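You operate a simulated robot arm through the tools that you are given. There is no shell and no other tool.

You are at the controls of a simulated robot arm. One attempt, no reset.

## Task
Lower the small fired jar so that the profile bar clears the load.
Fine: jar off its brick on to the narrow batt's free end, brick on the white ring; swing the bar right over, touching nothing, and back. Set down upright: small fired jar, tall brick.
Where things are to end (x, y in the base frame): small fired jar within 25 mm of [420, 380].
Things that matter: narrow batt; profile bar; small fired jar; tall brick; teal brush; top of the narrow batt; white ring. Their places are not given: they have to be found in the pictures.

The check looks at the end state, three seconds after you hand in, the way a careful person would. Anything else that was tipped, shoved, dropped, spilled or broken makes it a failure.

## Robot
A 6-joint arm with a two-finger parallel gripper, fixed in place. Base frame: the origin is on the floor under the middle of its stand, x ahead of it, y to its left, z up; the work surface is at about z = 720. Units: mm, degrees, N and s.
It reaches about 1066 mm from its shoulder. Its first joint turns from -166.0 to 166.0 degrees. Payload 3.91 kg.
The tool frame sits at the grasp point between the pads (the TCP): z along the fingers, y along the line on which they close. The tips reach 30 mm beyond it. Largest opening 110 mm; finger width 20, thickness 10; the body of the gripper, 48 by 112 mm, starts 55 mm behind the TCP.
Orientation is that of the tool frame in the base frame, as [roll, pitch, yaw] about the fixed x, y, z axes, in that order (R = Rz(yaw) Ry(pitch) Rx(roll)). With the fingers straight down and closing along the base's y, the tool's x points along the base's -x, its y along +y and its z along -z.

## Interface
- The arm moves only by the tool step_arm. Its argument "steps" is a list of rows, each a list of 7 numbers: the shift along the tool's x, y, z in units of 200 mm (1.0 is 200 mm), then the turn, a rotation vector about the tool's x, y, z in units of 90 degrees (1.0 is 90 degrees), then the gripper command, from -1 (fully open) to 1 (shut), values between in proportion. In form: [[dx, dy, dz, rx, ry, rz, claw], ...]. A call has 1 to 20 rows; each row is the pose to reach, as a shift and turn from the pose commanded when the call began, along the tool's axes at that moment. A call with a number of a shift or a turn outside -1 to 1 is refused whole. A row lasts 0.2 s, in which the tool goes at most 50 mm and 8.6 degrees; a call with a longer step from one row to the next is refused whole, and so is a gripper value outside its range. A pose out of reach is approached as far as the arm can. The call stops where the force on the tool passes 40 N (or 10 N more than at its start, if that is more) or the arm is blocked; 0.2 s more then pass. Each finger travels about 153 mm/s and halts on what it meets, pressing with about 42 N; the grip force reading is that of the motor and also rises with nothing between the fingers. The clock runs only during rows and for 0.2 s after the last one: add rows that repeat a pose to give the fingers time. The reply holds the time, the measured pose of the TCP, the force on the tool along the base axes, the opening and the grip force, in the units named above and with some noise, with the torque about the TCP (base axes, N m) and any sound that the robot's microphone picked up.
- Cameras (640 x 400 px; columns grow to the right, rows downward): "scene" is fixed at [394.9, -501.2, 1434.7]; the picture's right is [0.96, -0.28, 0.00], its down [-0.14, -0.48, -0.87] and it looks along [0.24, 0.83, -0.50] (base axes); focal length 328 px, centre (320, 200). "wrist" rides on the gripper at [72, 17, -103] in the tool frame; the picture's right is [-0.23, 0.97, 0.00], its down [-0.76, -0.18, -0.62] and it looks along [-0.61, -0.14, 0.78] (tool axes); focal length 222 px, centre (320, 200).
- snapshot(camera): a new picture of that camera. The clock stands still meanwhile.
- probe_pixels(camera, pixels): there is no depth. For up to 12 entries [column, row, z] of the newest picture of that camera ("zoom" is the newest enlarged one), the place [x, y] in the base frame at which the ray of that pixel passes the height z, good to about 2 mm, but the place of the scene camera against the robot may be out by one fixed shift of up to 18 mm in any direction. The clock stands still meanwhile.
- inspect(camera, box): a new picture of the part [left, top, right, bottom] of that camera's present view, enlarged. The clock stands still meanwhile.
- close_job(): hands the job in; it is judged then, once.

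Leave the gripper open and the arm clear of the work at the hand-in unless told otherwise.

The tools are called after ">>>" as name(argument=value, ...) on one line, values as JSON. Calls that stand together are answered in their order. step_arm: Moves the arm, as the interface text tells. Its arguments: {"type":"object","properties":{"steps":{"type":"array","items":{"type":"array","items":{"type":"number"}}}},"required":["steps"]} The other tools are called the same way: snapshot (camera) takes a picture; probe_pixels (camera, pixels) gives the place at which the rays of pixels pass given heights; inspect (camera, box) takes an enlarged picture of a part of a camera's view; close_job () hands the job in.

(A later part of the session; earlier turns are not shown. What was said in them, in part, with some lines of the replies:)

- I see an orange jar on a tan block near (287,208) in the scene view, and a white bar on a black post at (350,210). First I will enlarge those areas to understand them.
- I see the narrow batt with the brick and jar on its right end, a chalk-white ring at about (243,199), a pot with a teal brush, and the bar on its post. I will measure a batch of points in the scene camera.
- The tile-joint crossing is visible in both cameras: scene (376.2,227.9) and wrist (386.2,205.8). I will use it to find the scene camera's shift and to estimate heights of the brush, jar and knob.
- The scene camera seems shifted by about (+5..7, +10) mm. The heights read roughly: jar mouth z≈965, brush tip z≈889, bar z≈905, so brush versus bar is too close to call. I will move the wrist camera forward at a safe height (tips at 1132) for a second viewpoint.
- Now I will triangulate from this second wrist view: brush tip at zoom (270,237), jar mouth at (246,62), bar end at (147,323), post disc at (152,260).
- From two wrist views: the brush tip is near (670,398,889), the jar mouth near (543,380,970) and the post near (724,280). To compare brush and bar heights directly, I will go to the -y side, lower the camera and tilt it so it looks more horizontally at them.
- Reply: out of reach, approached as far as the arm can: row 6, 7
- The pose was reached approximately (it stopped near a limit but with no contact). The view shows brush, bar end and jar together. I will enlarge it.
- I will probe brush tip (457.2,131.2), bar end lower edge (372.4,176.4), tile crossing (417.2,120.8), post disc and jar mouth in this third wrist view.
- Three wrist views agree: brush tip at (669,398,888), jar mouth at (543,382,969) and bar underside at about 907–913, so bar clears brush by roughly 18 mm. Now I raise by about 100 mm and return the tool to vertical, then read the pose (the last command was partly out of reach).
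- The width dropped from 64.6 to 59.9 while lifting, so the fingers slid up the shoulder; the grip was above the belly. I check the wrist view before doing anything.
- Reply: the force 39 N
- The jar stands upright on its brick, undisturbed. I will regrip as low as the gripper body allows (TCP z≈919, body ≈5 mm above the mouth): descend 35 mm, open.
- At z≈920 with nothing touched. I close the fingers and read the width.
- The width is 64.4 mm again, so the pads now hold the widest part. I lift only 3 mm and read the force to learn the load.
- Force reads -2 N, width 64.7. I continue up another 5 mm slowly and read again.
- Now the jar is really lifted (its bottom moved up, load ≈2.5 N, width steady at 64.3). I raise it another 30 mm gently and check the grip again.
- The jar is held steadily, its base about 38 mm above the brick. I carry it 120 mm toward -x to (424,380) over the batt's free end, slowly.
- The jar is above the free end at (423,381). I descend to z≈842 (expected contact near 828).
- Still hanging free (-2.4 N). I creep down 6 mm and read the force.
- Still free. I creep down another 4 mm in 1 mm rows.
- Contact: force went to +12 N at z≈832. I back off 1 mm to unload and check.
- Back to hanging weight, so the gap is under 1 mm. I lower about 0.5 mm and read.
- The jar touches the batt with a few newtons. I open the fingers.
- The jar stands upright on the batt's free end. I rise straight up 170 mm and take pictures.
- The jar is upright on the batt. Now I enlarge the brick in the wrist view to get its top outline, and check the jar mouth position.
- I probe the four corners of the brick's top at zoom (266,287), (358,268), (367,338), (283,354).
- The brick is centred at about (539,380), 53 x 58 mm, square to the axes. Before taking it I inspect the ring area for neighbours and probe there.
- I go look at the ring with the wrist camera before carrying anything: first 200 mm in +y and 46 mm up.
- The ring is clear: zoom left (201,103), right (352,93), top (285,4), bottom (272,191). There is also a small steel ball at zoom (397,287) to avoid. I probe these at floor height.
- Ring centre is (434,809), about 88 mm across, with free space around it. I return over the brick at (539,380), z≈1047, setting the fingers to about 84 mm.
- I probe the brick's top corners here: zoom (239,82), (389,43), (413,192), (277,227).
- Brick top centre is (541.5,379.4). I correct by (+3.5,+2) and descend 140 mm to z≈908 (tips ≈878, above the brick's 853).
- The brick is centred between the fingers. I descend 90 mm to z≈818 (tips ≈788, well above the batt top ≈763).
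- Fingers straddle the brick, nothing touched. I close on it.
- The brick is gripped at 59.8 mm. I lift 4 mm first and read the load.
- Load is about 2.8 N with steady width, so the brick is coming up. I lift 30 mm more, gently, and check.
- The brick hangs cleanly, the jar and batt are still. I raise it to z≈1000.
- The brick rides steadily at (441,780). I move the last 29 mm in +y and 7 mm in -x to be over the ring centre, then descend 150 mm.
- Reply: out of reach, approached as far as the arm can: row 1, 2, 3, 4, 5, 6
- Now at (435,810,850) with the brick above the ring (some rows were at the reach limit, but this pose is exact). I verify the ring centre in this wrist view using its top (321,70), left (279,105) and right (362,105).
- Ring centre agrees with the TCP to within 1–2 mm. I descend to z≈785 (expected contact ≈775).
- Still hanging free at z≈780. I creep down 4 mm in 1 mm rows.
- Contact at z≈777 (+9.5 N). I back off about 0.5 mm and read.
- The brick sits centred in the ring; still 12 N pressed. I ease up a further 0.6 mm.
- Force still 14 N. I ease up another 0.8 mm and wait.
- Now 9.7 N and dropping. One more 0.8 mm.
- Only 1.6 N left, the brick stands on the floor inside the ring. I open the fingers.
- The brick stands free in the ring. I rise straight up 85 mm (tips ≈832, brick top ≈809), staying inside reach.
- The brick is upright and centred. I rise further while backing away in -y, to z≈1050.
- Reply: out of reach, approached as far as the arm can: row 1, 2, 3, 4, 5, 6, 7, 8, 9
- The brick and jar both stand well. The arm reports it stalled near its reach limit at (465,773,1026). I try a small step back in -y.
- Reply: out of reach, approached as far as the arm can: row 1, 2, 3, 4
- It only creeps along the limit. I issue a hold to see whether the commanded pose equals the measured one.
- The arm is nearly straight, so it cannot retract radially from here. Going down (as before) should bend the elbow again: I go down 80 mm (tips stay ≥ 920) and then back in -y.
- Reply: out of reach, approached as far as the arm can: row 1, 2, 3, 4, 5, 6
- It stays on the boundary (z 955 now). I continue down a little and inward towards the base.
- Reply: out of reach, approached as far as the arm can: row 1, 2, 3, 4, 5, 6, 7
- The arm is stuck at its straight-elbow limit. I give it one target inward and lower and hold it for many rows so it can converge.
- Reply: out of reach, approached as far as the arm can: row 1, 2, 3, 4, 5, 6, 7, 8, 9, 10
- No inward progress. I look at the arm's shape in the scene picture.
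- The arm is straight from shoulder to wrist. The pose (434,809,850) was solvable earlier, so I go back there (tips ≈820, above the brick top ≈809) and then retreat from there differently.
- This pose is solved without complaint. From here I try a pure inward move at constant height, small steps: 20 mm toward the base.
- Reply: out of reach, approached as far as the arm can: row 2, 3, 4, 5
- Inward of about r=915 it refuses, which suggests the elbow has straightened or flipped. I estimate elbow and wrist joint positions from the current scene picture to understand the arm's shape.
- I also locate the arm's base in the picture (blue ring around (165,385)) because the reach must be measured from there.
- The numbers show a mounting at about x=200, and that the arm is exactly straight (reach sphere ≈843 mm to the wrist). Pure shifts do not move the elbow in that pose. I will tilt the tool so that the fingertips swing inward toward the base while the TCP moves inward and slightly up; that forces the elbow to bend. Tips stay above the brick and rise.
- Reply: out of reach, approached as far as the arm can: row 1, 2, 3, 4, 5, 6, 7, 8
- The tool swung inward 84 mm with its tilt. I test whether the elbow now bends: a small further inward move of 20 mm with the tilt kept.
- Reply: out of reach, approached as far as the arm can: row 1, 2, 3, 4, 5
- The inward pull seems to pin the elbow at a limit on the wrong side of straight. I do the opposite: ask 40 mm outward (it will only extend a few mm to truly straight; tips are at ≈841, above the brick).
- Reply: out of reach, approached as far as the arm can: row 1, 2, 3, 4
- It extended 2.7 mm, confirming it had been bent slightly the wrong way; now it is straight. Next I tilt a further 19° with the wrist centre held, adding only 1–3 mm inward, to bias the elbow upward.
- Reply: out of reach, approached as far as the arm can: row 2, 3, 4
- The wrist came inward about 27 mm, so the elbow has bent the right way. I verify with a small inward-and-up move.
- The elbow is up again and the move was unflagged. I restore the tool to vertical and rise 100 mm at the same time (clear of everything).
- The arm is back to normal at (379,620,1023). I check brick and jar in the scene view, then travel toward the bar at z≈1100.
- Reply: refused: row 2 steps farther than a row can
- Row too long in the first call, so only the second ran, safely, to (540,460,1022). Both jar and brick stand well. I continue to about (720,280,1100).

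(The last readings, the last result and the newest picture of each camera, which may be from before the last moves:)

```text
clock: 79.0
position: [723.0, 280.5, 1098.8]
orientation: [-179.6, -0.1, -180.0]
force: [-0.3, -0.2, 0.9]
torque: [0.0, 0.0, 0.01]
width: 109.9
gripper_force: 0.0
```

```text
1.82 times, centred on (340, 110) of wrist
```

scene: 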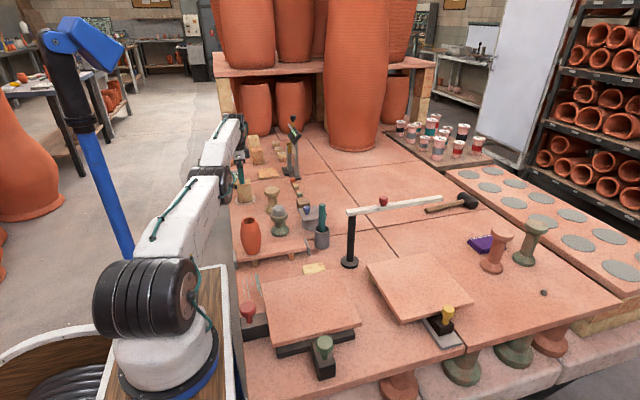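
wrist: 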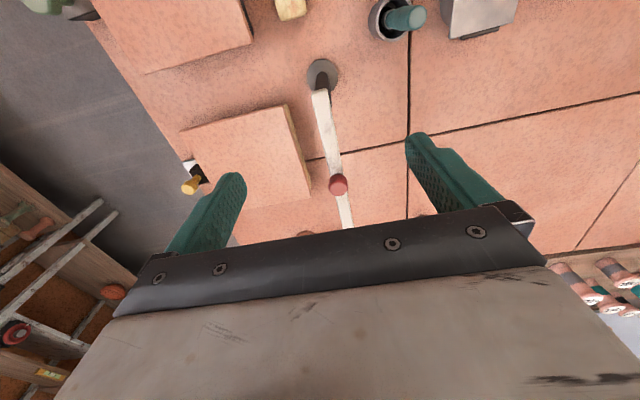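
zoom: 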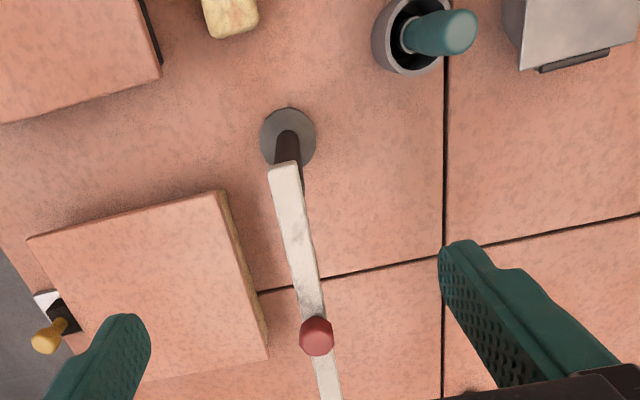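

I see the bar, its near end at zoom (283,168) and red knob top at (316,332). I probe them and compare with the scene view of the knob at (383,201).

>>> probe_pixels(camera="zoom", pixels=[[283, 168, 920], [283, 168, 930], [316, 332, 930], [316, 332, 945], [316, 332, 960], [311, 310, 925], [288, 140, 732], [330, 395, 925], [437, 33, 888]])

>>> inspect(camera="scene", box=[335, 180, 455, 280])

```text
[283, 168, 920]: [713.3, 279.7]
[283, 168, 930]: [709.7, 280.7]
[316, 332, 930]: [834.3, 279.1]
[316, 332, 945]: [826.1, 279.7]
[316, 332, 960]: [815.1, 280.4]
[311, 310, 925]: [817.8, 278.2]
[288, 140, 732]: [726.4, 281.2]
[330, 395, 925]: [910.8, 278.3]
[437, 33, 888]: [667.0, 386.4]
```

```text
4.00 times, centred on (395, 230) of scene
```

zoom: 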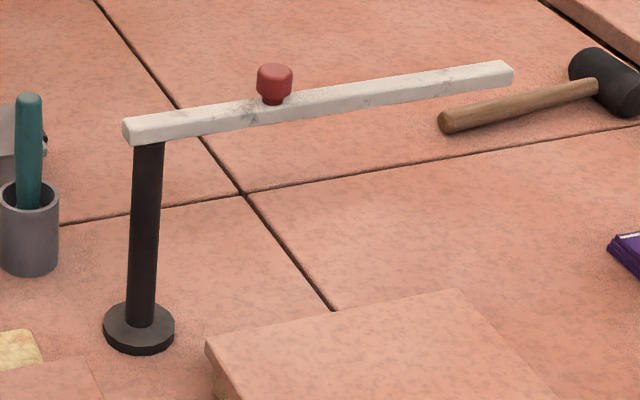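

The bar points straight along +x: pivot (724,280), near end x≈713, knob at about (825,280) with top near z≈948 and the bar top ≈925, underside ≈912. Brush tip 888–891 and jar mouth ≈881 both lie below. I move over the knob and come down to z≈1005 (tips 975).

>>> step_arm(steps=[[-0.2, 0, 0, 0, 0, 0, -1], [-0.4, 0, 0, 0, 0, 0, -1], [-0.51, -0.004, 0.1, 0, 0, 0, -1], [-0.51, -0.004, 0.3, 0, 0, 0, -1], [-0.51, -0.004, 0.47, 0, 0, 0, -1], [-0.51, -0.004, 0.47, 0, 0, 0, -1]])

>>> snapshot(camera="wrist")

>>> inspect(camera="scene", box=[335, 150, 455, 270])

```text
clock: 80.4
position: [822.3, 278.2, 1004.6]
orientation: [-179.7, -0.1, 180.0]
force: [-0.1, -0.1, 0.4]
torque: [0.0, 0.0, -0.01]
width: 109.8
gripper_force: 0.2
```

```text
taken
```

wrist: 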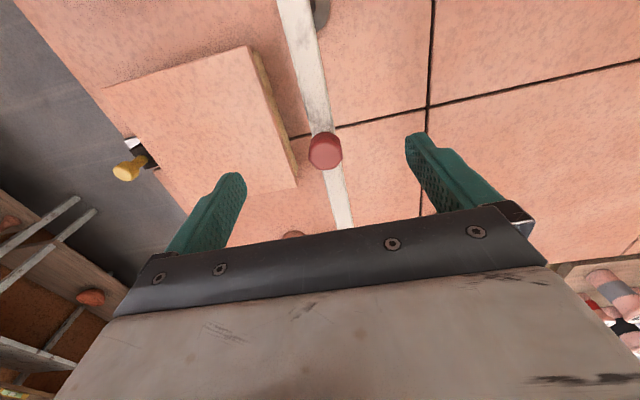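

```text
3.33 times, centred on (395, 210) of scene
```

zoom: 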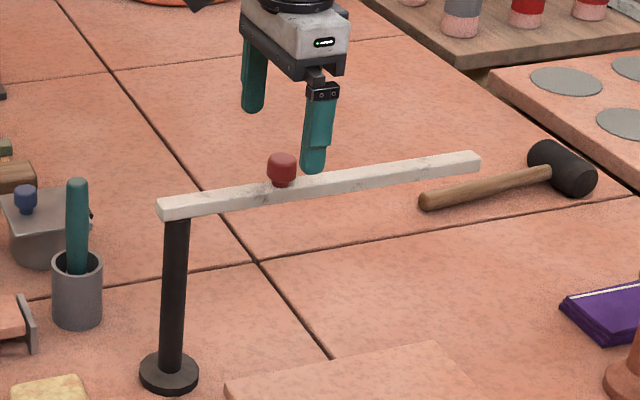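

The knob's top appears at (326,152); straight below the TCP at knob-top height would be (320,146). I probe and zoom to centre exactly.

>>> inspect(camera="wrist", box=[280, 110, 370, 200])

>>> probe_pixels(camera="wrist", pixels=[[326, 152, 948], [326, 152, 942], [320, 146, 948], [310, 5, 925], [290, 0, 925], [320, 118, 925], [345, 215, 925]])

```text
4.44 times, centred on (325, 155) of wrist
```

zoom: 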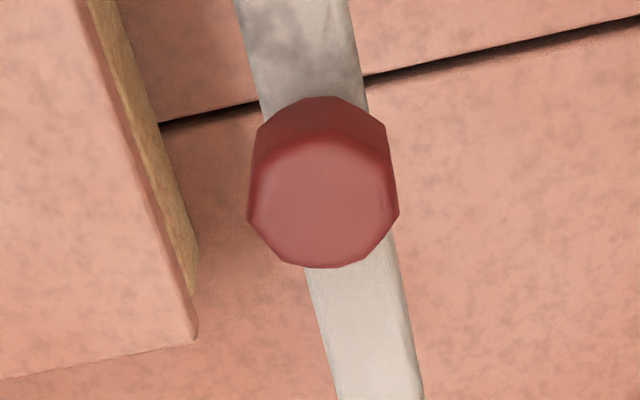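

```text
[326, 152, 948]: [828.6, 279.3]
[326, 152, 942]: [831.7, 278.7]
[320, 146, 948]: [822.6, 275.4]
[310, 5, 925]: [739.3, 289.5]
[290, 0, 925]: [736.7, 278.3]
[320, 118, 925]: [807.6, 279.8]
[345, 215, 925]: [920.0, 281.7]
```

I compute the knob's heights from the scene camera, whose shift is about (+5,+11): knob top centre at scene (383.3,197.1), stem foot on the bar at (383.9,206.1), bar lower edge under the stem about (384,211).

>>> probe_pixels(camera="scene", pixels=[[383.3, 197.1, 940], [383.3, 197.1, 950], [383.3, 197.1, 960], [383.9, 206.1, 920], [383.9, 206.1, 930], [383.9, 206.1, 940], [352.5, 215.75, 905], [352.5, 215.75, 915], [352.5, 215.75, 925]])

>>> probe_pixels(camera="wrist", pixels=[[325.7, 155.7, 940], [325.7, 155.7, 950], [325.7, 155.7, 960]])

>>> inspect(camera="scene", box=[345, 190, 395, 230])

```text
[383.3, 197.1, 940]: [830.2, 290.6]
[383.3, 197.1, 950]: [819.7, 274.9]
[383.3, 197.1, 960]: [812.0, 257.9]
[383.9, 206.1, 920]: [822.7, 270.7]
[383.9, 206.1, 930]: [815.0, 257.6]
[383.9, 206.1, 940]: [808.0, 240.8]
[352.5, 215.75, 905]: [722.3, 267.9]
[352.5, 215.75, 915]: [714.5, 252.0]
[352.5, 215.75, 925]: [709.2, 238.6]
```

```text
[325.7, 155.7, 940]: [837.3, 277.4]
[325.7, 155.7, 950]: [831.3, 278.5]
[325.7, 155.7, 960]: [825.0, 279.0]
```

```text
10.00 times, centred on (370, 210) of scene
```

zoom: 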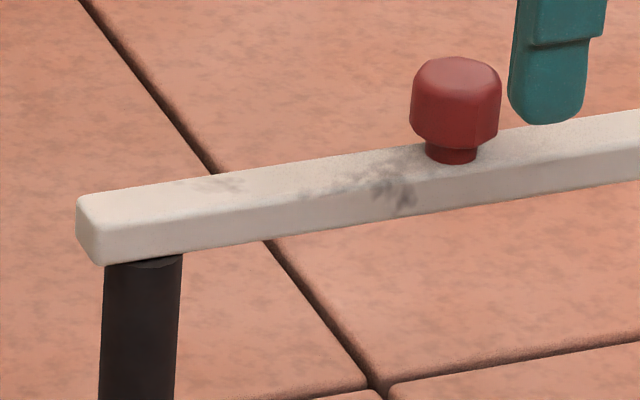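

Knob body spans about z 930–952, bar top ≈ 923, underside ≈ 909–912. I shift +6 mm in x, +1 in y, then descend to z≈961 (tips ≈931, just above the bar) with the fingers open.

>>> step_arm(steps=[[-0.03, 0.006, 0, 0, 0, 0, -0.6], [-0.03, 0.006, 0.06, 0, 0, 0, -0.6], [-0.03, 0.006, 0.12, 0, 0, 0, -0.6], [-0.03, 0.006, 0.17, 0, 0, 0, -0.6], [-0.03, 0.006, 0.205, 0, 0, 0, -0.6], [-0.03, 0.006, 0.218, 0, 0, 0, -0.6], [-0.03, 0.006, 0.218, 0, 0, 0, -0.6]])

>>> inspect(camera="scene", box=[345, 170, 425, 230])

>>> snapshot(camera="wrist")

```text
clock: 82.0
position: [827.8, 278.4, 960.4]
orientation: [-179.7, -0.3, -180.0]
force: [0.0, 0.2, -0.2]
torque: [0.0, 0.0, -0.01]
width: 87.9
gripper_force: 0.0
```

```text
6.67 times, centred on (385, 200) of scene
```

zoom: 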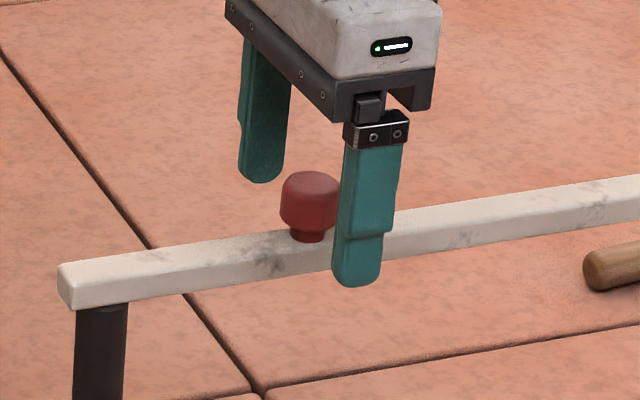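

```text
taken
```

wrist: 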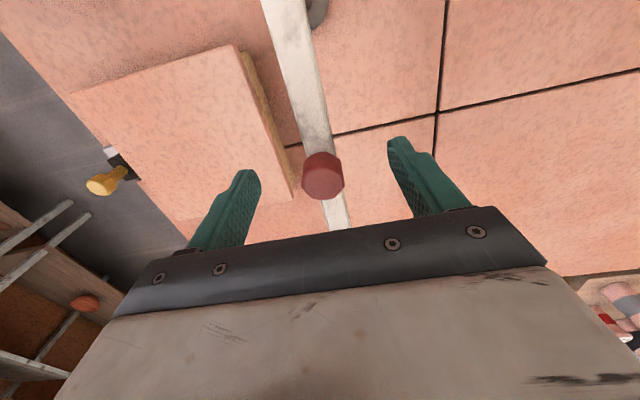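

The fingertips hover a few mm above the bar, on both sides of the knob, well centred. I close gently to feel the knob's width.

>>> step_arm(steps=[[0, 0, 0, 0, 0, 0, -0.2], [0, 0, 0, 0, 0, 0, 0.2], [0, 0, 0, 0, 0, 0, 0.45], [0, 0, 0, 0, 0, 0, 0.7], [0, 0, 0, 0, 0, 0, 0.7]])

>>> inspect(camera="scene", box=[345, 170, 425, 230])

```text
clock: 83.2
position: [827.1, 280.3, 962.0]
orientation: [-179.7, -0.1, 179.9]
force: [3.2, 9.4, -0.4]
torque: [0.22, -0.16, 0.02]
width: 26.9
gripper_force: 45.0
```

```text
6.67 times, centred on (385, 200) of scene
```

zoom: 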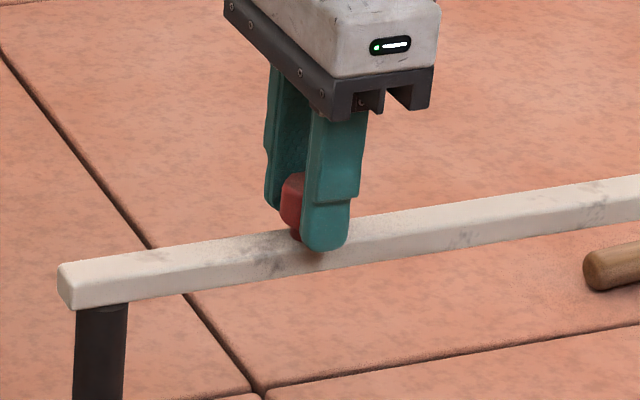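

The knob is 27 mm wide and the hinge resists a little (9 N side force), so it will not swing by itself. I loosen to a 31 mm cage around the knob and make a first small swing test of 8° counter-clockwise along the arc (radius ≈104.5 mm about (724,280)), turning the tool with the bar.

>>> step_arm(steps=[[0, 0, 0, 0, 0, 0, 0.436], [0, 0, 0, 0, 0, 0, 0.436], [0.0003, 0.0182, 0, 0, 0, -0.0222, 0.436], [0.0013, 0.0364, 0, 0, 0, -0.0444, 0.436], [0.0029, 0.0546, 0, 0, 0, -0.0667, 0.436], [0.0051, 0.0727, 0, 0, 0, -0.0889, 0.436]])

>>> inspect(camera="scene", box=[335, 170, 455, 250])

```text
clock: 84.6
position: [827.4, 293.0, 961.1]
orientation: [-179.7, -0.2, -172.0]
force: [0.7, -1.0, 0.8]
torque: [-0.01, 0.01, -0.01]
width: 31.2
gripper_force: 0.4
```

```text
5.00 times, centred on (395, 210) of scene
```

zoom: 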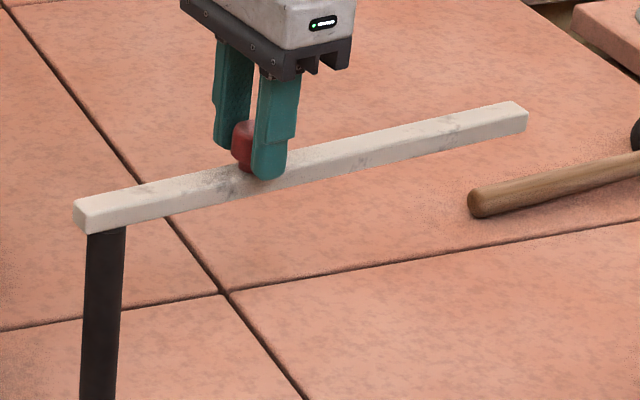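

The bar follows with almost no force. I continue 40° counter-clockwise in 4° rows.

>>> step_arm(steps=[[0.0013, 0.0364, 0, 0, 0, -0.0444, 0.436], [0.0051, 0.0727, 0, 0, 0, -0.0889, 0.436], [0.0114, 0.1086, 0, 0, 0, -0.1333, 0.436], [0.0202, 0.144, 0, 0, 0, -0.1778, 0.436], [0.0315, 0.1787, 0, 0, 0, -0.2222, 0.436], [0.0452, 0.2125, 0, 0, 0, -0.2667, 0.436], [0.0612, 0.2453, 0, 0, 0, -0.3111, 0.436], [0.0794, 0.2769, 0, 0, 0, -0.3556, 0.436], [0.0998, 0.3071, 0, 0, 0, -0.4, 0.436], [0.1222, 0.3359, 0, 0, 0, -0.4444, 0.436]])

>>> inspect(camera="scene", box=[270, 140, 450, 280])

>>> snapshot(camera="wrist")

```text
clock: 86.8
position: [793.4, 355.3, 961.6]
orientation: [-179.9, -0.3, -131.9]
force: [-0.9, 0.0, -0.9]
torque: [-0.01, 0.02, 0.03]
width: 31.2
gripper_force: 0.1
```

```text
2.86 times, centred on (360, 210) of scene
```

zoom: 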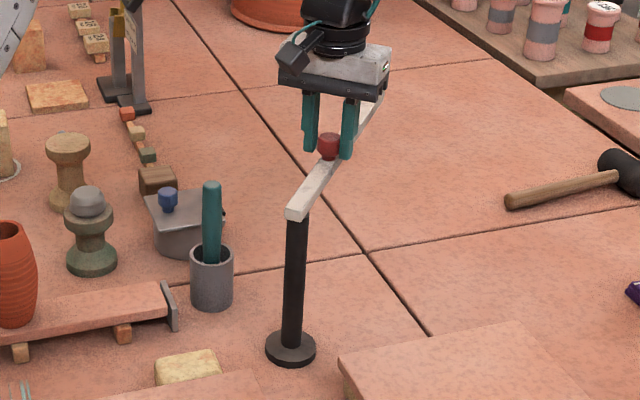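

```text
taken
```

wrist: 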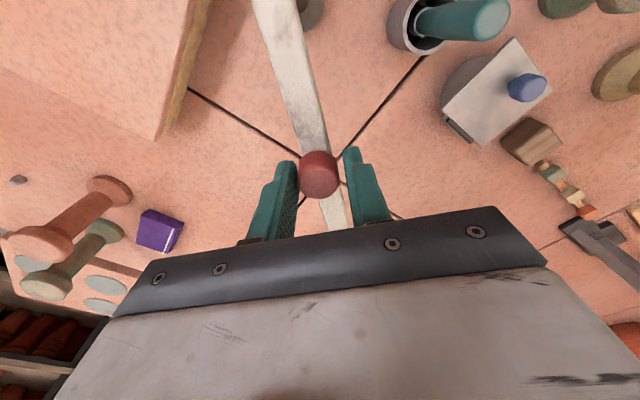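

At 48° all is fine and the knob is well caged. I continue another 40° to about 88°.

>>> step_arm(steps=[[0.0013, 0.0364, 0, 0, 0, -0.0444, 0.436], [0.0051, 0.0727, 0, 0, 0, -0.0889, 0.436], [0.0114, 0.1086, 0, 0, 0, -0.1333, 0.436], [0.0202, 0.144, 0, 0, 0, -0.1778, 0.436], [0.0315, 0.1787, 0, 0, 0, -0.2222, 0.436], [0.0452, 0.2125, 0, 0, 0, -0.2667, 0.436], [0.0612, 0.2453, 0, 0, 0, -0.3111, 0.436], [0.0794, 0.2769, 0, 0, 0, -0.3556, 0.436], [0.0998, 0.3071, 0, 0, 0, -0.4, 0.436], [0.1222, 0.3359, 0, 0, 0, -0.4444, 0.436]])

>>> inspect(camera="scene", box=[270, 140, 420, 260])

>>> snapshot(camera="wrist")

```text
clock: 89.0
position: [727.5, 383.8, 961.0]
orientation: [179.9, -0.3, -91.9]
force: [0.1, 0.7, 0.0]
torque: [-0.03, 0.02, -0.04]
width: 31.2
gripper_force: 0.0
```

```text
3.33 times, centred on (345, 200) of scene
```

zoom: 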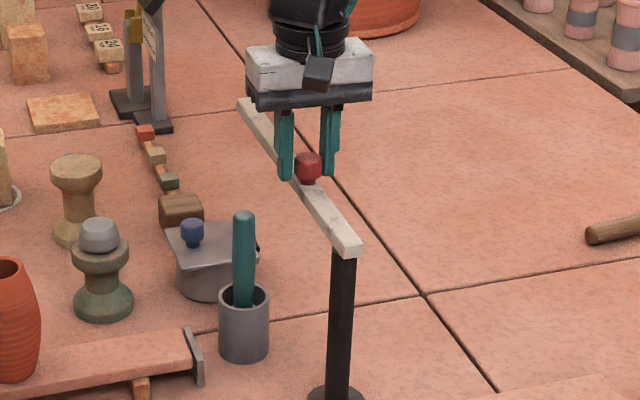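

```text
taken
```

wrist: 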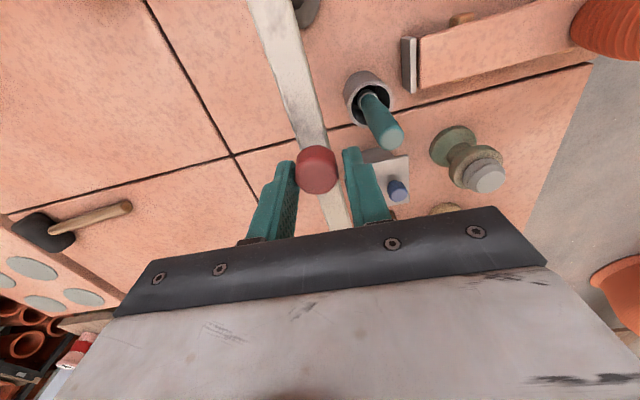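

The knob is still well caged but appears 8 mm nearer the pivot than the tool centre. I probe the knob and the bar line in this view to correct the arc.

>>> inspect(camera="wrist", box=[270, 100, 420, 220])

>>> probe_pixels(camera="wrist", pixels=[[318, 172, 952], [318, 180, 952], [320, 180, 950], [307, 100, 923], [290, 40, 923], [280, 5, 923], [300, 12, 732]])

```text
3.33 times, centred on (345, 160) of wrist
```

zoom: 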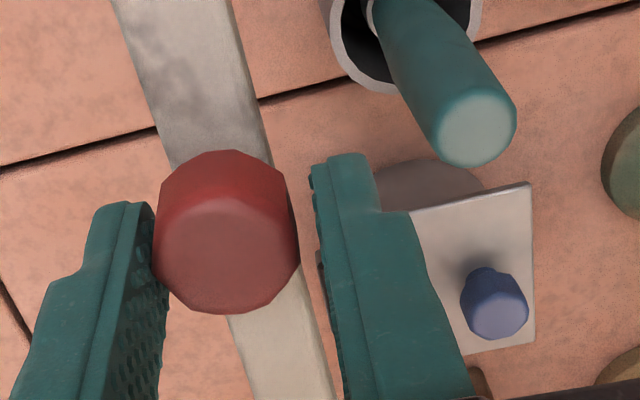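

```text
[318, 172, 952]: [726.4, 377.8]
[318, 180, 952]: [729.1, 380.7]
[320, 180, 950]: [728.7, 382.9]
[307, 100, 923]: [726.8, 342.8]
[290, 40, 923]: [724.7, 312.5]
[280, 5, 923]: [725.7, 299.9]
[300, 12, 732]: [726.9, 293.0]
```

The knob's top centre is only about 4 mm inward of the TCP, so the true radius is about 100 mm; I fold in a 3 mm inward correction and advance 12° to ~100°, to look again before passing over the brush at ~115°.

>>> step_arm(steps=[[0.0063, 0.0352, 0, 0, 0, -0.0444, 0.436], [0.0149, 0.0703, 0, 0, 0, -0.0889, 0.436], [0.026, 0.105, 0, 0, 0, -0.1333, 0.436], [0.026, 0.105, 0, 0, 0, -0.1333, 0.436]])

>>> inspect(camera="scene", box=[290, 160, 370, 260])

>>> inspect(camera="wrist", box=[250, 60, 430, 220])

```text
clock: 90.0
position: [706.3, 378.1, 962.1]
orientation: [179.8, -0.3, -80.0]
force: [0.3, 0.1, 0.1]
torque: [0.03, -0.01, -0.03]
width: 31.1
gripper_force: 0.0
```

```text
4.00 times, centred on (330, 210) of scene
```

zoom: 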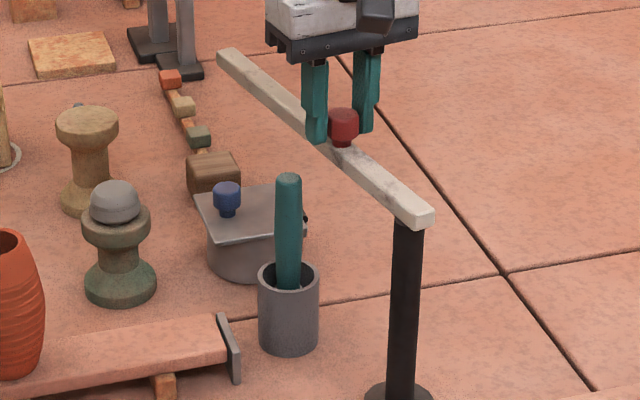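

```text
2.50 times, centred on (340, 140) of wrist
```

zoom: 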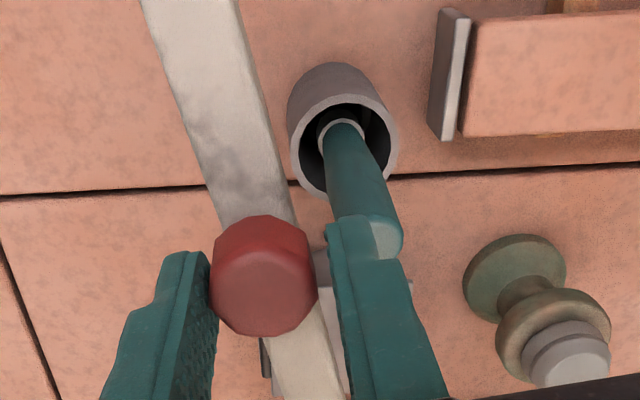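

The leading fingertip (z≈931) is far above the brush tip. I double check the brush tip height from this new angle: tip centre at zoom (384,238), and the bar's top edges near the knob.

>>> probe_pixels(camera="zoom", pixels=[[386, 238, 870], [386, 238, 888], [386, 238, 906], [232, 150, 923], [150, 10, 923], [236, 10, 923], [215, 200, 923], [290, 190, 923]])

```text
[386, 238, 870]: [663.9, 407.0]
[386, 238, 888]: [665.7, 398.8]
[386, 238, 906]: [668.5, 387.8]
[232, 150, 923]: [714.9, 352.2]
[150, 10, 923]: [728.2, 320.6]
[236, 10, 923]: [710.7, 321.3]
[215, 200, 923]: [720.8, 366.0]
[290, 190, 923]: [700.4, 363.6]
```

The brush tip is again at z≈888 at (666,399); the bar passes about 20 mm above it. I swing slowly 30° (3° per row) across the brush to ~130°.

>>> step_arm(steps=[[0.0007, 0.0262, 0, 0, 0, -0.0333, 0.436], [0.0027, 0.0523, 0, 0, 0, -0.0667, 0.436], [0.0062, 0.0782, 0, 0, 0, -0.1, 0.436], [0.0109, 0.104, 0, 0, 0, -0.1333, 0.436], [0.017, 0.1294, 0, 0, 0, -0.1667, 0.436], [0.0245, 0.1545, 0, 0, 0, -0.2, 0.436], [0.0332, 0.1792, 0, 0, 0, -0.2333, 0.436], [0.0432, 0.2034, 0, 0, 0, -0.2667, 0.436], [0.0545, 0.227, 0, 0, 0, -0.3, 0.436], [0.067, 0.25, 0, 0, 0, -0.3333, 0.436]])

>>> inspect(camera="scene", box=[230, 160, 370, 270])

>>> snapshot(camera="wrist")

```text
clock: 92.2
position: [658.4, 355.7, 960.9]
orientation: [179.6, -0.2, -50.0]
force: [0.1, -0.1, 0.3]
torque: [0.0, -0.01, -0.02]
width: 31.1
gripper_force: 0.3
```

```text
3.64 times, centred on (300, 215) of scene
```

zoom: 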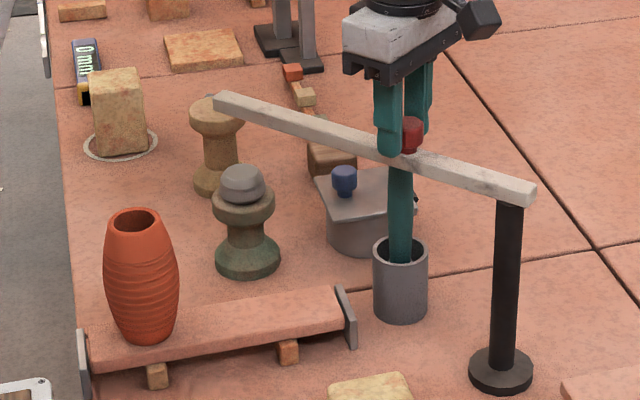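

```text
taken
```

wrist: 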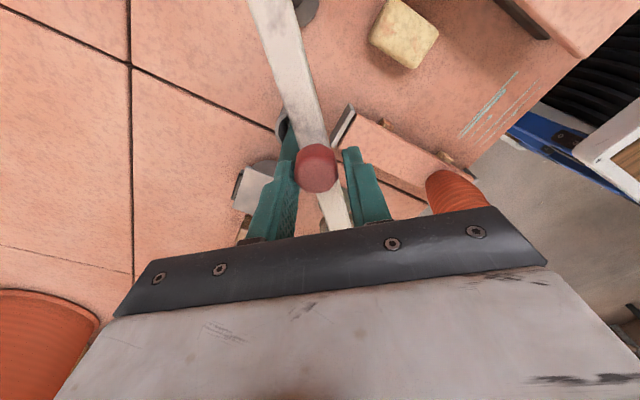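

The brush is untouched and the force is zero. I continue 30° more to ~160°, over the jar.

>>> step_arm(steps=[[0.0007, 0.0262, 0, 0, 0, -0.0333, 0.436], [0.0027, 0.0523, 0, 0, 0, -0.0667, 0.436], [0.0062, 0.0782, 0, 0, 0, -0.1, 0.436], [0.0109, 0.104, 0, 0, 0, -0.1333, 0.436], [0.017, 0.1294, 0, 0, 0, -0.1667, 0.436], [0.0245, 0.1545, 0, 0, 0, -0.2, 0.436], [0.0332, 0.1792, 0, 0, 0, -0.2333, 0.436], [0.0432, 0.2034, 0, 0, 0, -0.2667, 0.436], [0.0545, 0.227, 0, 0, 0, -0.3, 0.436], [0.067, 0.25, 0, 0, 0, -0.3333, 0.436]])

>>> inspect(camera="scene", box=[230, 170, 370, 280])

>>> snapshot(camera="wrist")

```text
clock: 94.3
position: [634.8, 323.3, 964.0]
orientation: [-179.7, -0.3, -22.2]
force: [12.2, 29.0, -10.7]
torque: [0.51, -0.36, 0.13]
width: 46.7
gripper_force: 16.2
stopped in row 10: the force on the tool passed its limit at 43 N (the readings are from after the stop); the commanded pose is now the measured one
```

```text
3.64 times, centred on (300, 225) of scene
```

zoom: 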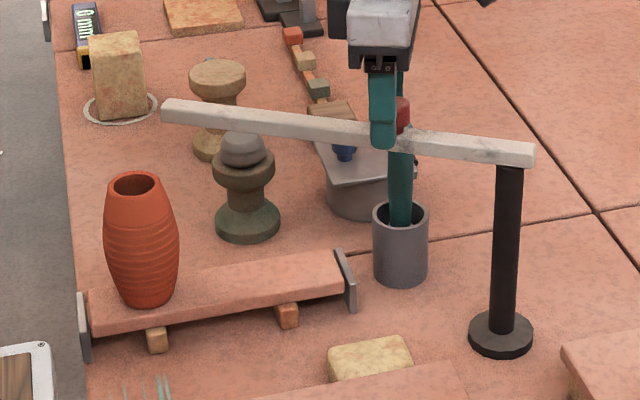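

```text
taken
```

wrist: 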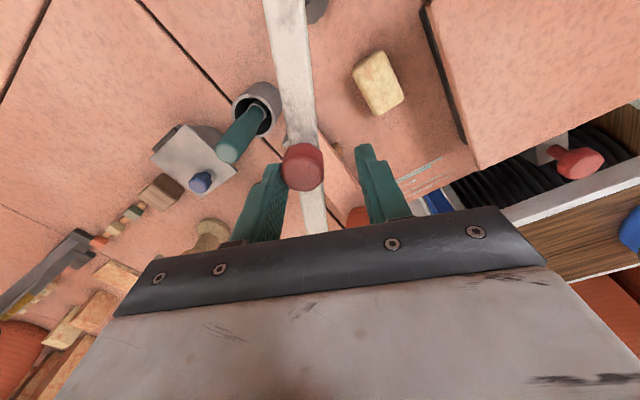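

The swing stopped against a firm resistance at about 148–150°, with the knob pressed on the trailing finger. I see nothing touching the bar (tip is in free air at zoom (165,108)). I measure the bar's angle and look closely for any contact.

>>> probe_pixels(camera="wrist", pixels=[[275, 2, 923], [302, 2, 923], [285, 145, 923], [317, 130, 923], [302, 174, 952], [312, 220, 923], [228, 155, 888]])

>>> inspect(camera="scene", box=[255, 180, 375, 240])

>>> inspect(camera="wrist", box=[200, 60, 400, 240])

```text
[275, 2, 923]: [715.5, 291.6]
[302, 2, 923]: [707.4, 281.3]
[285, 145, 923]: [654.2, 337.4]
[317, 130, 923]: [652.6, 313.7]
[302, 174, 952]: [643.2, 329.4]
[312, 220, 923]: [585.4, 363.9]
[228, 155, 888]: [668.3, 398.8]
```

```text
5.33 times, centred on (315, 210) of scene
```

zoom: 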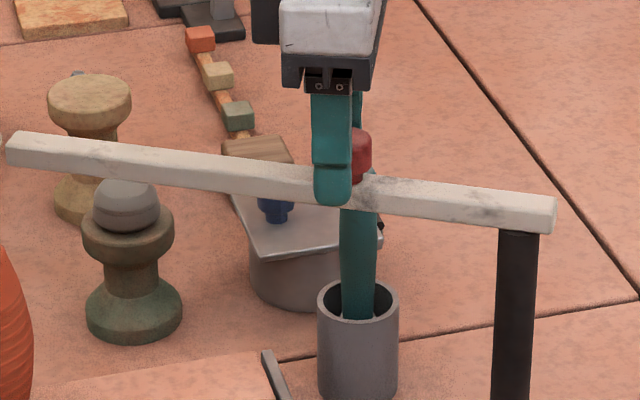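

```text
2.22 times, centred on (300, 150) of wrist
```

zoom: 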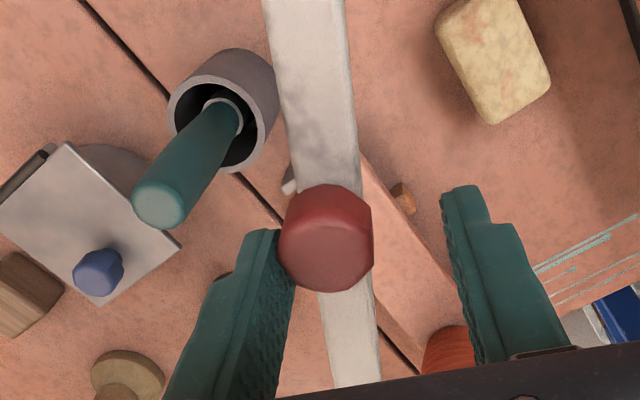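

The bar lies at az ≈148.7°, straight above where the load used to stand, with nothing near it; the resistance is the hinge's own end stop (like the one felt at 0°). So it is fully over. I now back off gently by about 9° of tool angle to re-centre on the knob.

>>> step_arm(steps=[[0.007, -0.016, 0.003, 0, 0, 0.033, 0.436], [0.014, -0.033, 0.006, 0, 0, 0.067, 0.436], [0.0205, -0.049, 0.008, 0, 0, 0.1, 0.436], [0.0205, -0.049, 0.008, 0, 0, 0.1, 0.436]])

>>> inspect(camera="wrist", box=[200, 60, 400, 240])

>>> inspect(camera="scene", box=[230, 170, 370, 280])

```text
clock: 95.3
position: [642.7, 326.6, 960.7]
orientation: [-180.0, -0.1, -31.3]
force: [5.2, 7.3, 0.4]
torque: [0.24, -0.08, -0.03]
width: 35.6
gripper_force: 4.2
```

```text
2.22 times, centred on (300, 150) of wrist
```

zoom: 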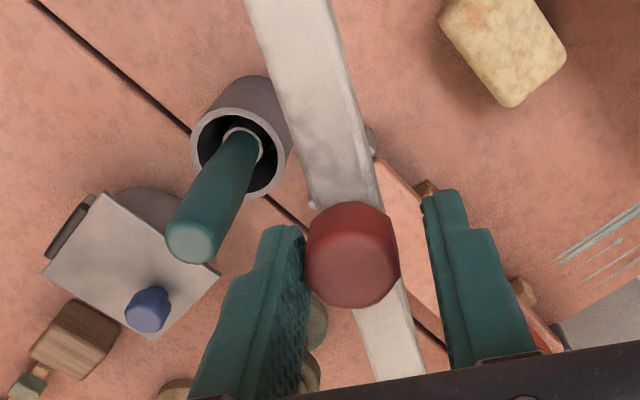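

```text
3.64 times, centred on (300, 225) of scene
```

zoom: 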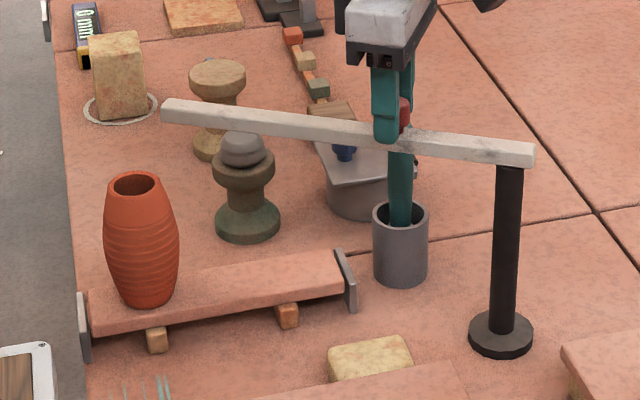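

Bar, jar, batt and brush are all in order. Now I swing the bar back clockwise, 60° at 3° per row.

>>> step_arm(steps=[[0.0007, -0.0259, 0, 0, 0, 0.0333, 0.436], [0.0027, -0.0517, 0, 0, 0, 0.0667, 0.436], [0.0061, -0.0774, 0, 0, 0, 0.1, 0.436], [0.0108, -0.1029, 0, 0, 0, 0.1333, 0.436], [0.0169, -0.1281, 0, 0, 0, 0.1667, 0.436], [0.0242, -0.153, 0, 0, 0, 0.2, 0.436], [0.0329, -0.1774, 0, 0, 0, 0.2333, 0.436], [0.0428, -0.2013, 0, 0, 0, 0.2667, 0.436], [0.054, -0.2247, 0, 0, 0, 0.3, 0.436], [0.0663, -0.2475, 0, 0, 0, 0.3333, 0.436], [0.0799, -0.2696, 0, 0, 0, 0.3667, 0.436], [0.0945, -0.291, 0, 0, 0, 0.4, 0.436], [0.1103, -0.3115, 0, 0, 0, 0.4333, 0.436], [0.1271, -0.3312, 0, 0, 0, 0.4667, 0.436], [0.145, -0.35, 0, 0, 0, 0.5, 0.436], [0.1638, -0.3679, 0, 0, 0, 0.5333, 0.436], [0.1835, -0.3847, 0, 0, 0, 0.5667, 0.436], [0.204, -0.4005, 0, 0, 0, 0.6, 0.436], [0.2254, -0.4151, 0, 0, 0, 0.6333, 0.436], [0.2475, -0.4287, 0, 0, 0, 0.6667, 0.436]])

>>> inspect(camera="scene", box=[260, 140, 420, 270])

>>> inspect(camera="wrist", box=[200, 60, 440, 240])

```text
clock: 99.5
position: [728.8, 375.7, 963.6]
orientation: [-179.7, 0.0, -91.3]
force: [0.5, 0.7, -0.2]
torque: [0.0, 0.01, 0.0]
width: 31.0
gripper_force: 0.3
```

```text
3.08 times, centred on (340, 205) of scene
```

zoom: 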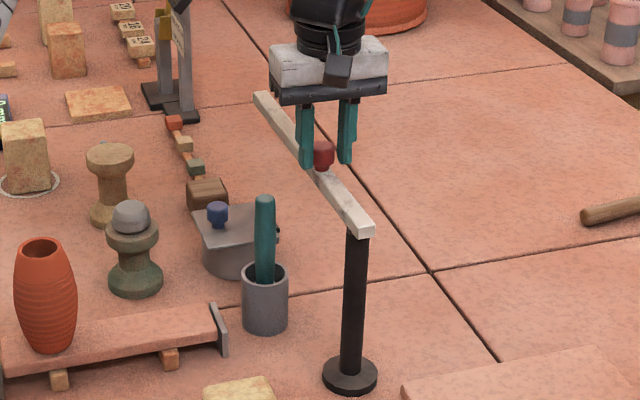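

```text
2.22 times, centred on (320, 150) of wrist
```

zoom: 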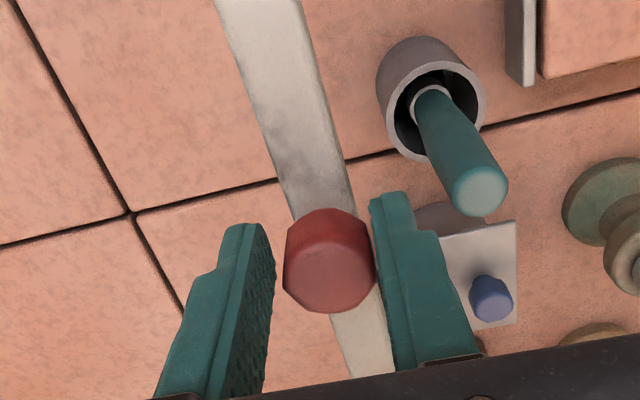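

All clear at ~90°, the brush still upright. I continue back another 80° at 4° per row.

>>> step_arm(steps=[[0.0012, -0.0338, 0, 0, 0, 0.0444, 0.436], [0.0047, -0.0675, 0, 0, 0, 0.0889, 0.436], [0.0106, -0.1008, 0, 0, 0, 0.1333, 0.436], [0.0188, -0.1337, 0, 0, 0, 0.1778, 0.436], [0.0292, -0.1659, 0, 0, 0, 0.2222, 0.436], [0.0419, -0.1973, 0, 0, 0, 0.2667, 0.436], [0.0568, -0.2277, 0, 0, 0, 0.3111, 0.436], [0.0737, -0.257, 0, 0, 0, 0.3556, 0.436], [0.0926, -0.2851, 0, 0, 0, 0.4, 0.436], [0.1135, -0.3118, 0, 0, 0, 0.4444, 0.436], [0.1361, -0.3369, 0, 0, 0, 0.4889, 0.436], [0.1605, -0.3604, 0, 0, 0, 0.5333, 0.436], [0.1864, -0.3822, 0, 0, 0, 0.5778, 0.436], [0.2138, -0.4021, 0, 0, 0, 0.6222, 0.436], [0.2425, -0.42, 0, 0, 0, 0.6667, 0.436], [0.2724, -0.4359, 0, 0, 0, 0.7111, 0.436], [0.3033, -0.4497, 0, 0, 0, 0.7556, 0.436], [0.3351, -0.4613, 0, 0, 0, 0.8, 0.436], [0.3677, -0.4706, 0, 0, 0, 0.8444, 0.436], [0.4008, -0.4776, 0, 0, 0, 0.8889, 0.436]])

>>> inspect(camera="scene", box=[335, 160, 455, 250])

>>> inspect(camera="wrist", box=[200, 60, 440, 240])

```text
clock: 103.7
position: [821.5, 293.2, 961.4]
orientation: [179.9, 0.3, -171.3]
force: [-0.5, 0.3, 0.2]
torque: [0.04, 0.0, 0.0]
width: 30.8
gripper_force: 0.1
```

```text
4.44 times, centred on (395, 205) of scene
```

zoom: 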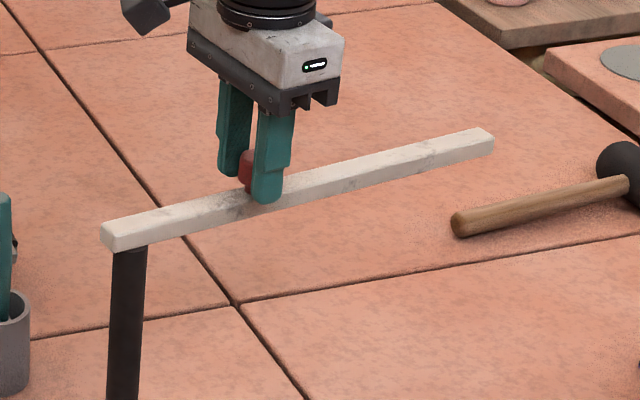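

```text
2.22 times, centred on (320, 150) of wrist
```

zoom: 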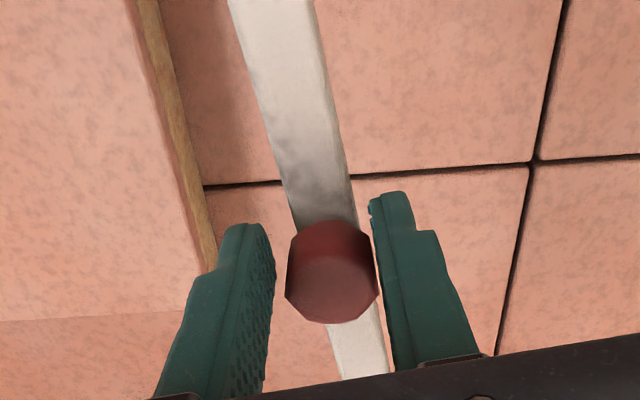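

Bar at about 9°. I bring it back the last 8° in 2° rows and check against its original line.

>>> step_arm(steps=[[0.0003, -0.0169, 0, 0, 0, 0.0222, 0.436], [0.0012, -0.0338, 0, 0, 0, 0.0444, 0.436], [0.0027, -0.0507, 0, 0, 0, 0.0667, 0.436], [0.0047, -0.0675, 0, 0, 0, 0.0889, 0.436], [0.0047, -0.0675, 0, 0, 0, 0.0889, 0.436]])

>>> inspect(camera="scene", box=[335, 180, 455, 280])

>>> snapshot(camera="wrist")

```text
clock: 104.9
position: [823.3, 279.7, 963.8]
orientation: [180.0, 0.2, -179.3]
force: [0.0, 0.0, -0.6]
torque: [0.0, 0.05, 0.02]
width: 31.0
gripper_force: 0.2
```

```text
4.00 times, centred on (395, 230) of scene
```

zoom: 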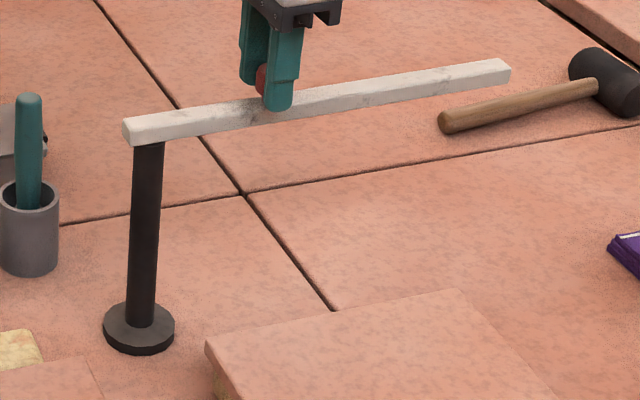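

```text
taken
```

wrist: 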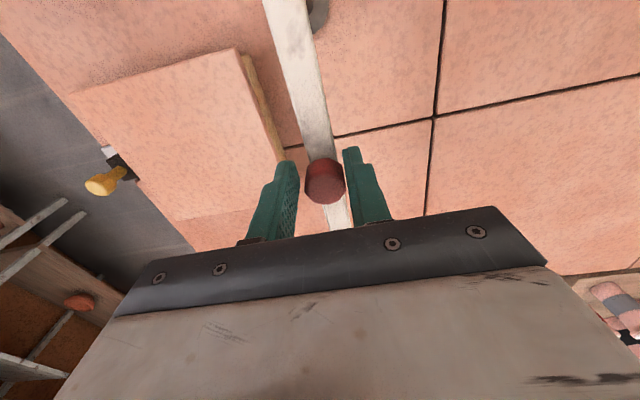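

The bar's tip is about one pixel from its original line (≈1.2° short). I nudge another 1.5° clockwise and look again.

>>> step_arm(steps=[[0.0, -0.0065, 0, 0, 0, 0.008, 0.436], [0.0001, -0.0125, 0, 0, 0, 0.0167, 0.436], [0.0001, -0.0125, 0, 0, 0, 0.0167, 0.436]])

>>> inspect(camera="scene", box=[335, 180, 455, 280])

```text
clock: 105.7
position: [824.3, 277.1, 963.3]
orientation: [-179.9, 0.2, 179.3]
force: [-0.9, 5.0, -0.8]
torque: [0.07, 0.13, 0.05]
width: 33.2
gripper_force: 2.0
```

```text
4.00 times, centred on (395, 230) of scene
```

zoom: 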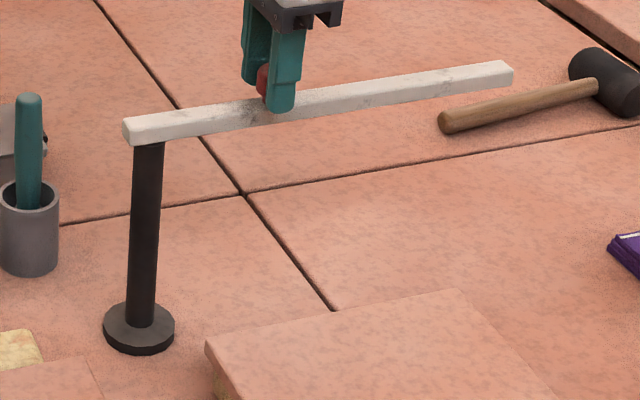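

5 N of resistance and the tip back at its original pixel (514,70): the bar is home against its start stop. I ease off 2 mm, open the fingers and rise straight up.

>>> step_arm(steps=[[0, 0.012, 0, 0, 0, 0, 0.3], [0, 0.012, 0, 0, 0, 0, -0.4], [0, 0.012, 0, 0, 0, 0, -0.6], [0, 0.012, 0, 0, 0, 0, -0.6]])

>>> inspect(camera="wrist", box=[200, 60, 440, 240])

```text
clock: 106.7
position: [824.3, 279.5, 963.5]
orientation: [-179.9, 0.3, 179.3]
force: [-0.1, -0.5, 0.4]
torque: [0.01, 0.02, -0.03]
width: 88.1
gripper_force: 0.1
```

```text
2.22 times, centred on (320, 150) of wrist
```

zoom: 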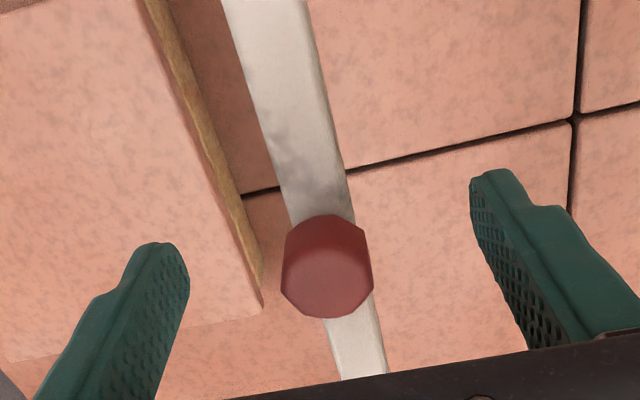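

Fingers are clear on both sides. I rise straight up 180 mm and fully open.

>>> step_arm(steps=[[0, 0, -0.1, 0, 0, 0, -0.6], [0, 0, -0.25, 0, 0, 0, -0.6], [0, 0, -0.45, 0, 0, 0, -1], [0, 0, -0.65, 0, 0, 0, -1], [0, 0, -0.85, 0, 0, 0, -1], [0, 0, -0.9, 0, 0, 0, -1]])

>>> snapshot(camera="scene")

>>> inspect(camera="scene", box=[215, 150, 375, 280])

>>> inspect(camera="scene", box=[335, 180, 455, 280])

```text
clock: 108.1
position: [822.5, 277.0, 1141.7]
orientation: [180.0, 0.1, 179.3]
force: [0.5, -0.5, -0.2]
torque: [0.03, 0.0, 0.02]
width: 110.1
gripper_force: 0.2
```

```text
taken
```

scene: 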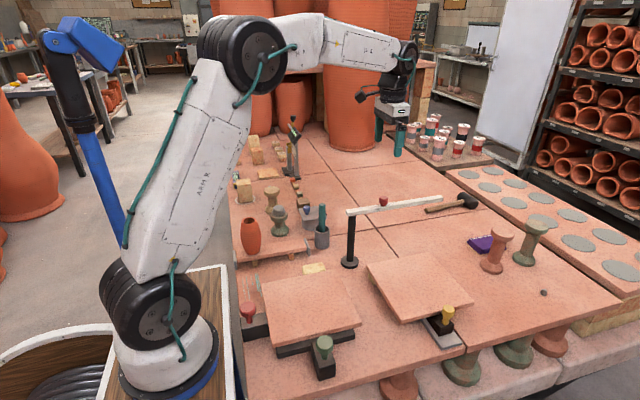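

```text
3.08 times, centred on (295, 215) of scene
```

zoom: 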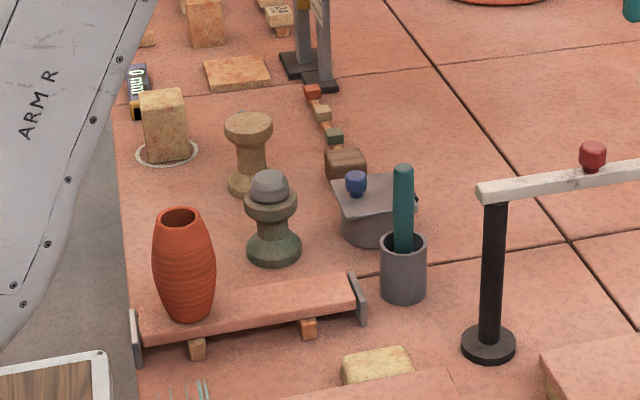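

```text
4.00 times, centred on (395, 230) of scene
```

zoom: 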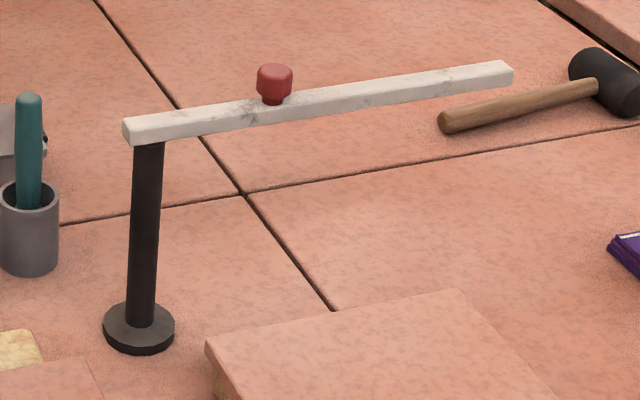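

Everything is in place: jar and brick upright, brush in its pot, bar home. I move back at height toward the starting position for a last check of the jar and brick with the wrist camera.

>>> step_arm(steps=[[0.22, 0.02, 0, 0, 0, 0, -1], [0.44, 0.05, 0, 0, 0, 0, -1], [0.66, 0.08, 0, 0, 0, 0, -1], [0.88, 0.11, 0, 0, 0, 0, -1], [0.95, 0.12, 0, 0, 0, 0, -1]])

>>> step_arm(steps=[[0.2, 0.02, -0.03, 0, 0, 0, -1], [0.4, 0.05, -0.06, 0, 0, 0, -1], [0.6, 0.08, -0.09, 0, 0, 0, -1], [0.79, 0.1, -0.1, 0, 0, 0, -1], [0.79, 0.1, -0.1, 0, 0, 0, -1]])

>>> snapshot(camera="wrist")

>>> snapshot(camera="scene")

```text
clock: 109.3
position: [633.3, 304.9, 1143.1]
orientation: [180.0, 0.2, 179.3]
force: [0.2, 0.6, -0.9]
torque: [-0.04, 0.03, 0.0]
width: 109.8
gripper_force: 0.0
```

```text
clock: 110.5
position: [474.1, 329.1, 1164.3]
orientation: [180.0, 0.3, 179.2]
force: [-1.2, -0.2, 0.4]
torque: [-0.03, -0.02, 0.0]
width: 109.8
gripper_force: 0.0
```

```text
taken
```

wrist: 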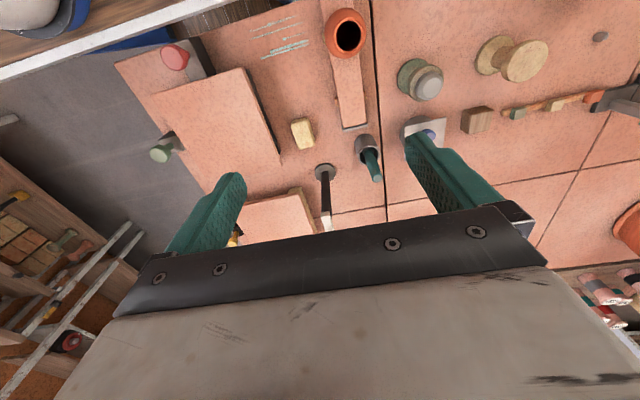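

```text
taken
```

scene: 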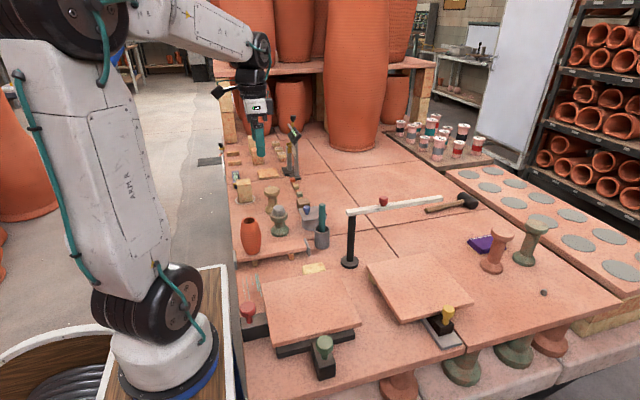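

I check the jar's mouth position (wrist pixel (349,37)) at its height of about 881.

>>> probe_pixels(camera="wrist", pixels=[[349, 37, 881], [349, 37, 875], [325, 172, 732], [375, 178, 888]])

>>> inspect(camera="scene", box=[215, 160, 345, 280])

```text
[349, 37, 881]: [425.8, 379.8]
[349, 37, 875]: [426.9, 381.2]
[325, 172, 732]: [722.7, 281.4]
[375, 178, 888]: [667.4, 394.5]
```

```text
3.33 times, centred on (280, 220) of scene
```

zoom: 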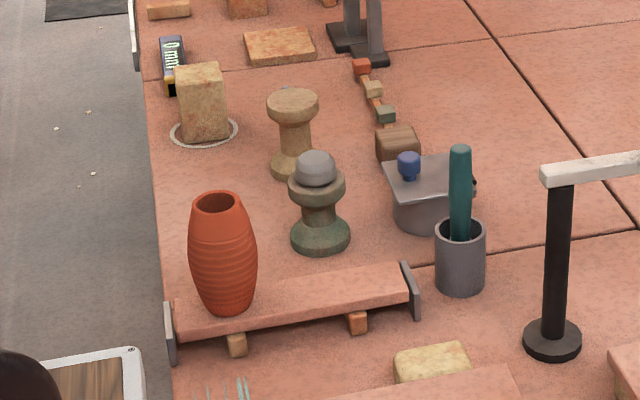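

The jar stands upright at about (425,380) on the batt, 5 mm from its target. The brick stands upright inside the white ring. The brush and the other pieces are undisturbed. The bar went over to its end stop at about 149° and is back at its starting place. The gripper is open and the arm is clear, so I hand the job in.

>>> close_job()

```text
The job is handed in.
```

The job is handed in, and the last pictures show everything where it should be.

- **Jar:** it stands upright on the narrow batt's free end at about (425, 380), roughly 5 mm from the target. My first grip was too high and slid up the shoulder. Lowering to check, I pressed the jar onto its brick with about 39 N before stopping. It stayed upright and I regripped lower.
- **Brick:** it stands upright inside the white ring, centred within a few millimetres.
- **Bar:** it swung over until it met a firm stop at about 149°, then came back to its starting line. At 149° it lay above the part of the batt where the load had stood. It did not reach the jar's new place, which is at about 161°.
- **Clearance:** by my measurements the bar passed about 20 mm above the teal brush, and the brush is still upright in its pot. I saw nothing touching the bar at 149°, so I took that resistance to be the hinge's own end stop. The force peaked at 43 N before the arm stopped.

The arm also stalled at full stretch over the ring and needed several moves to get free. Nothing was touched during that. The gripper is open and the arm is clear, near its starting pose.
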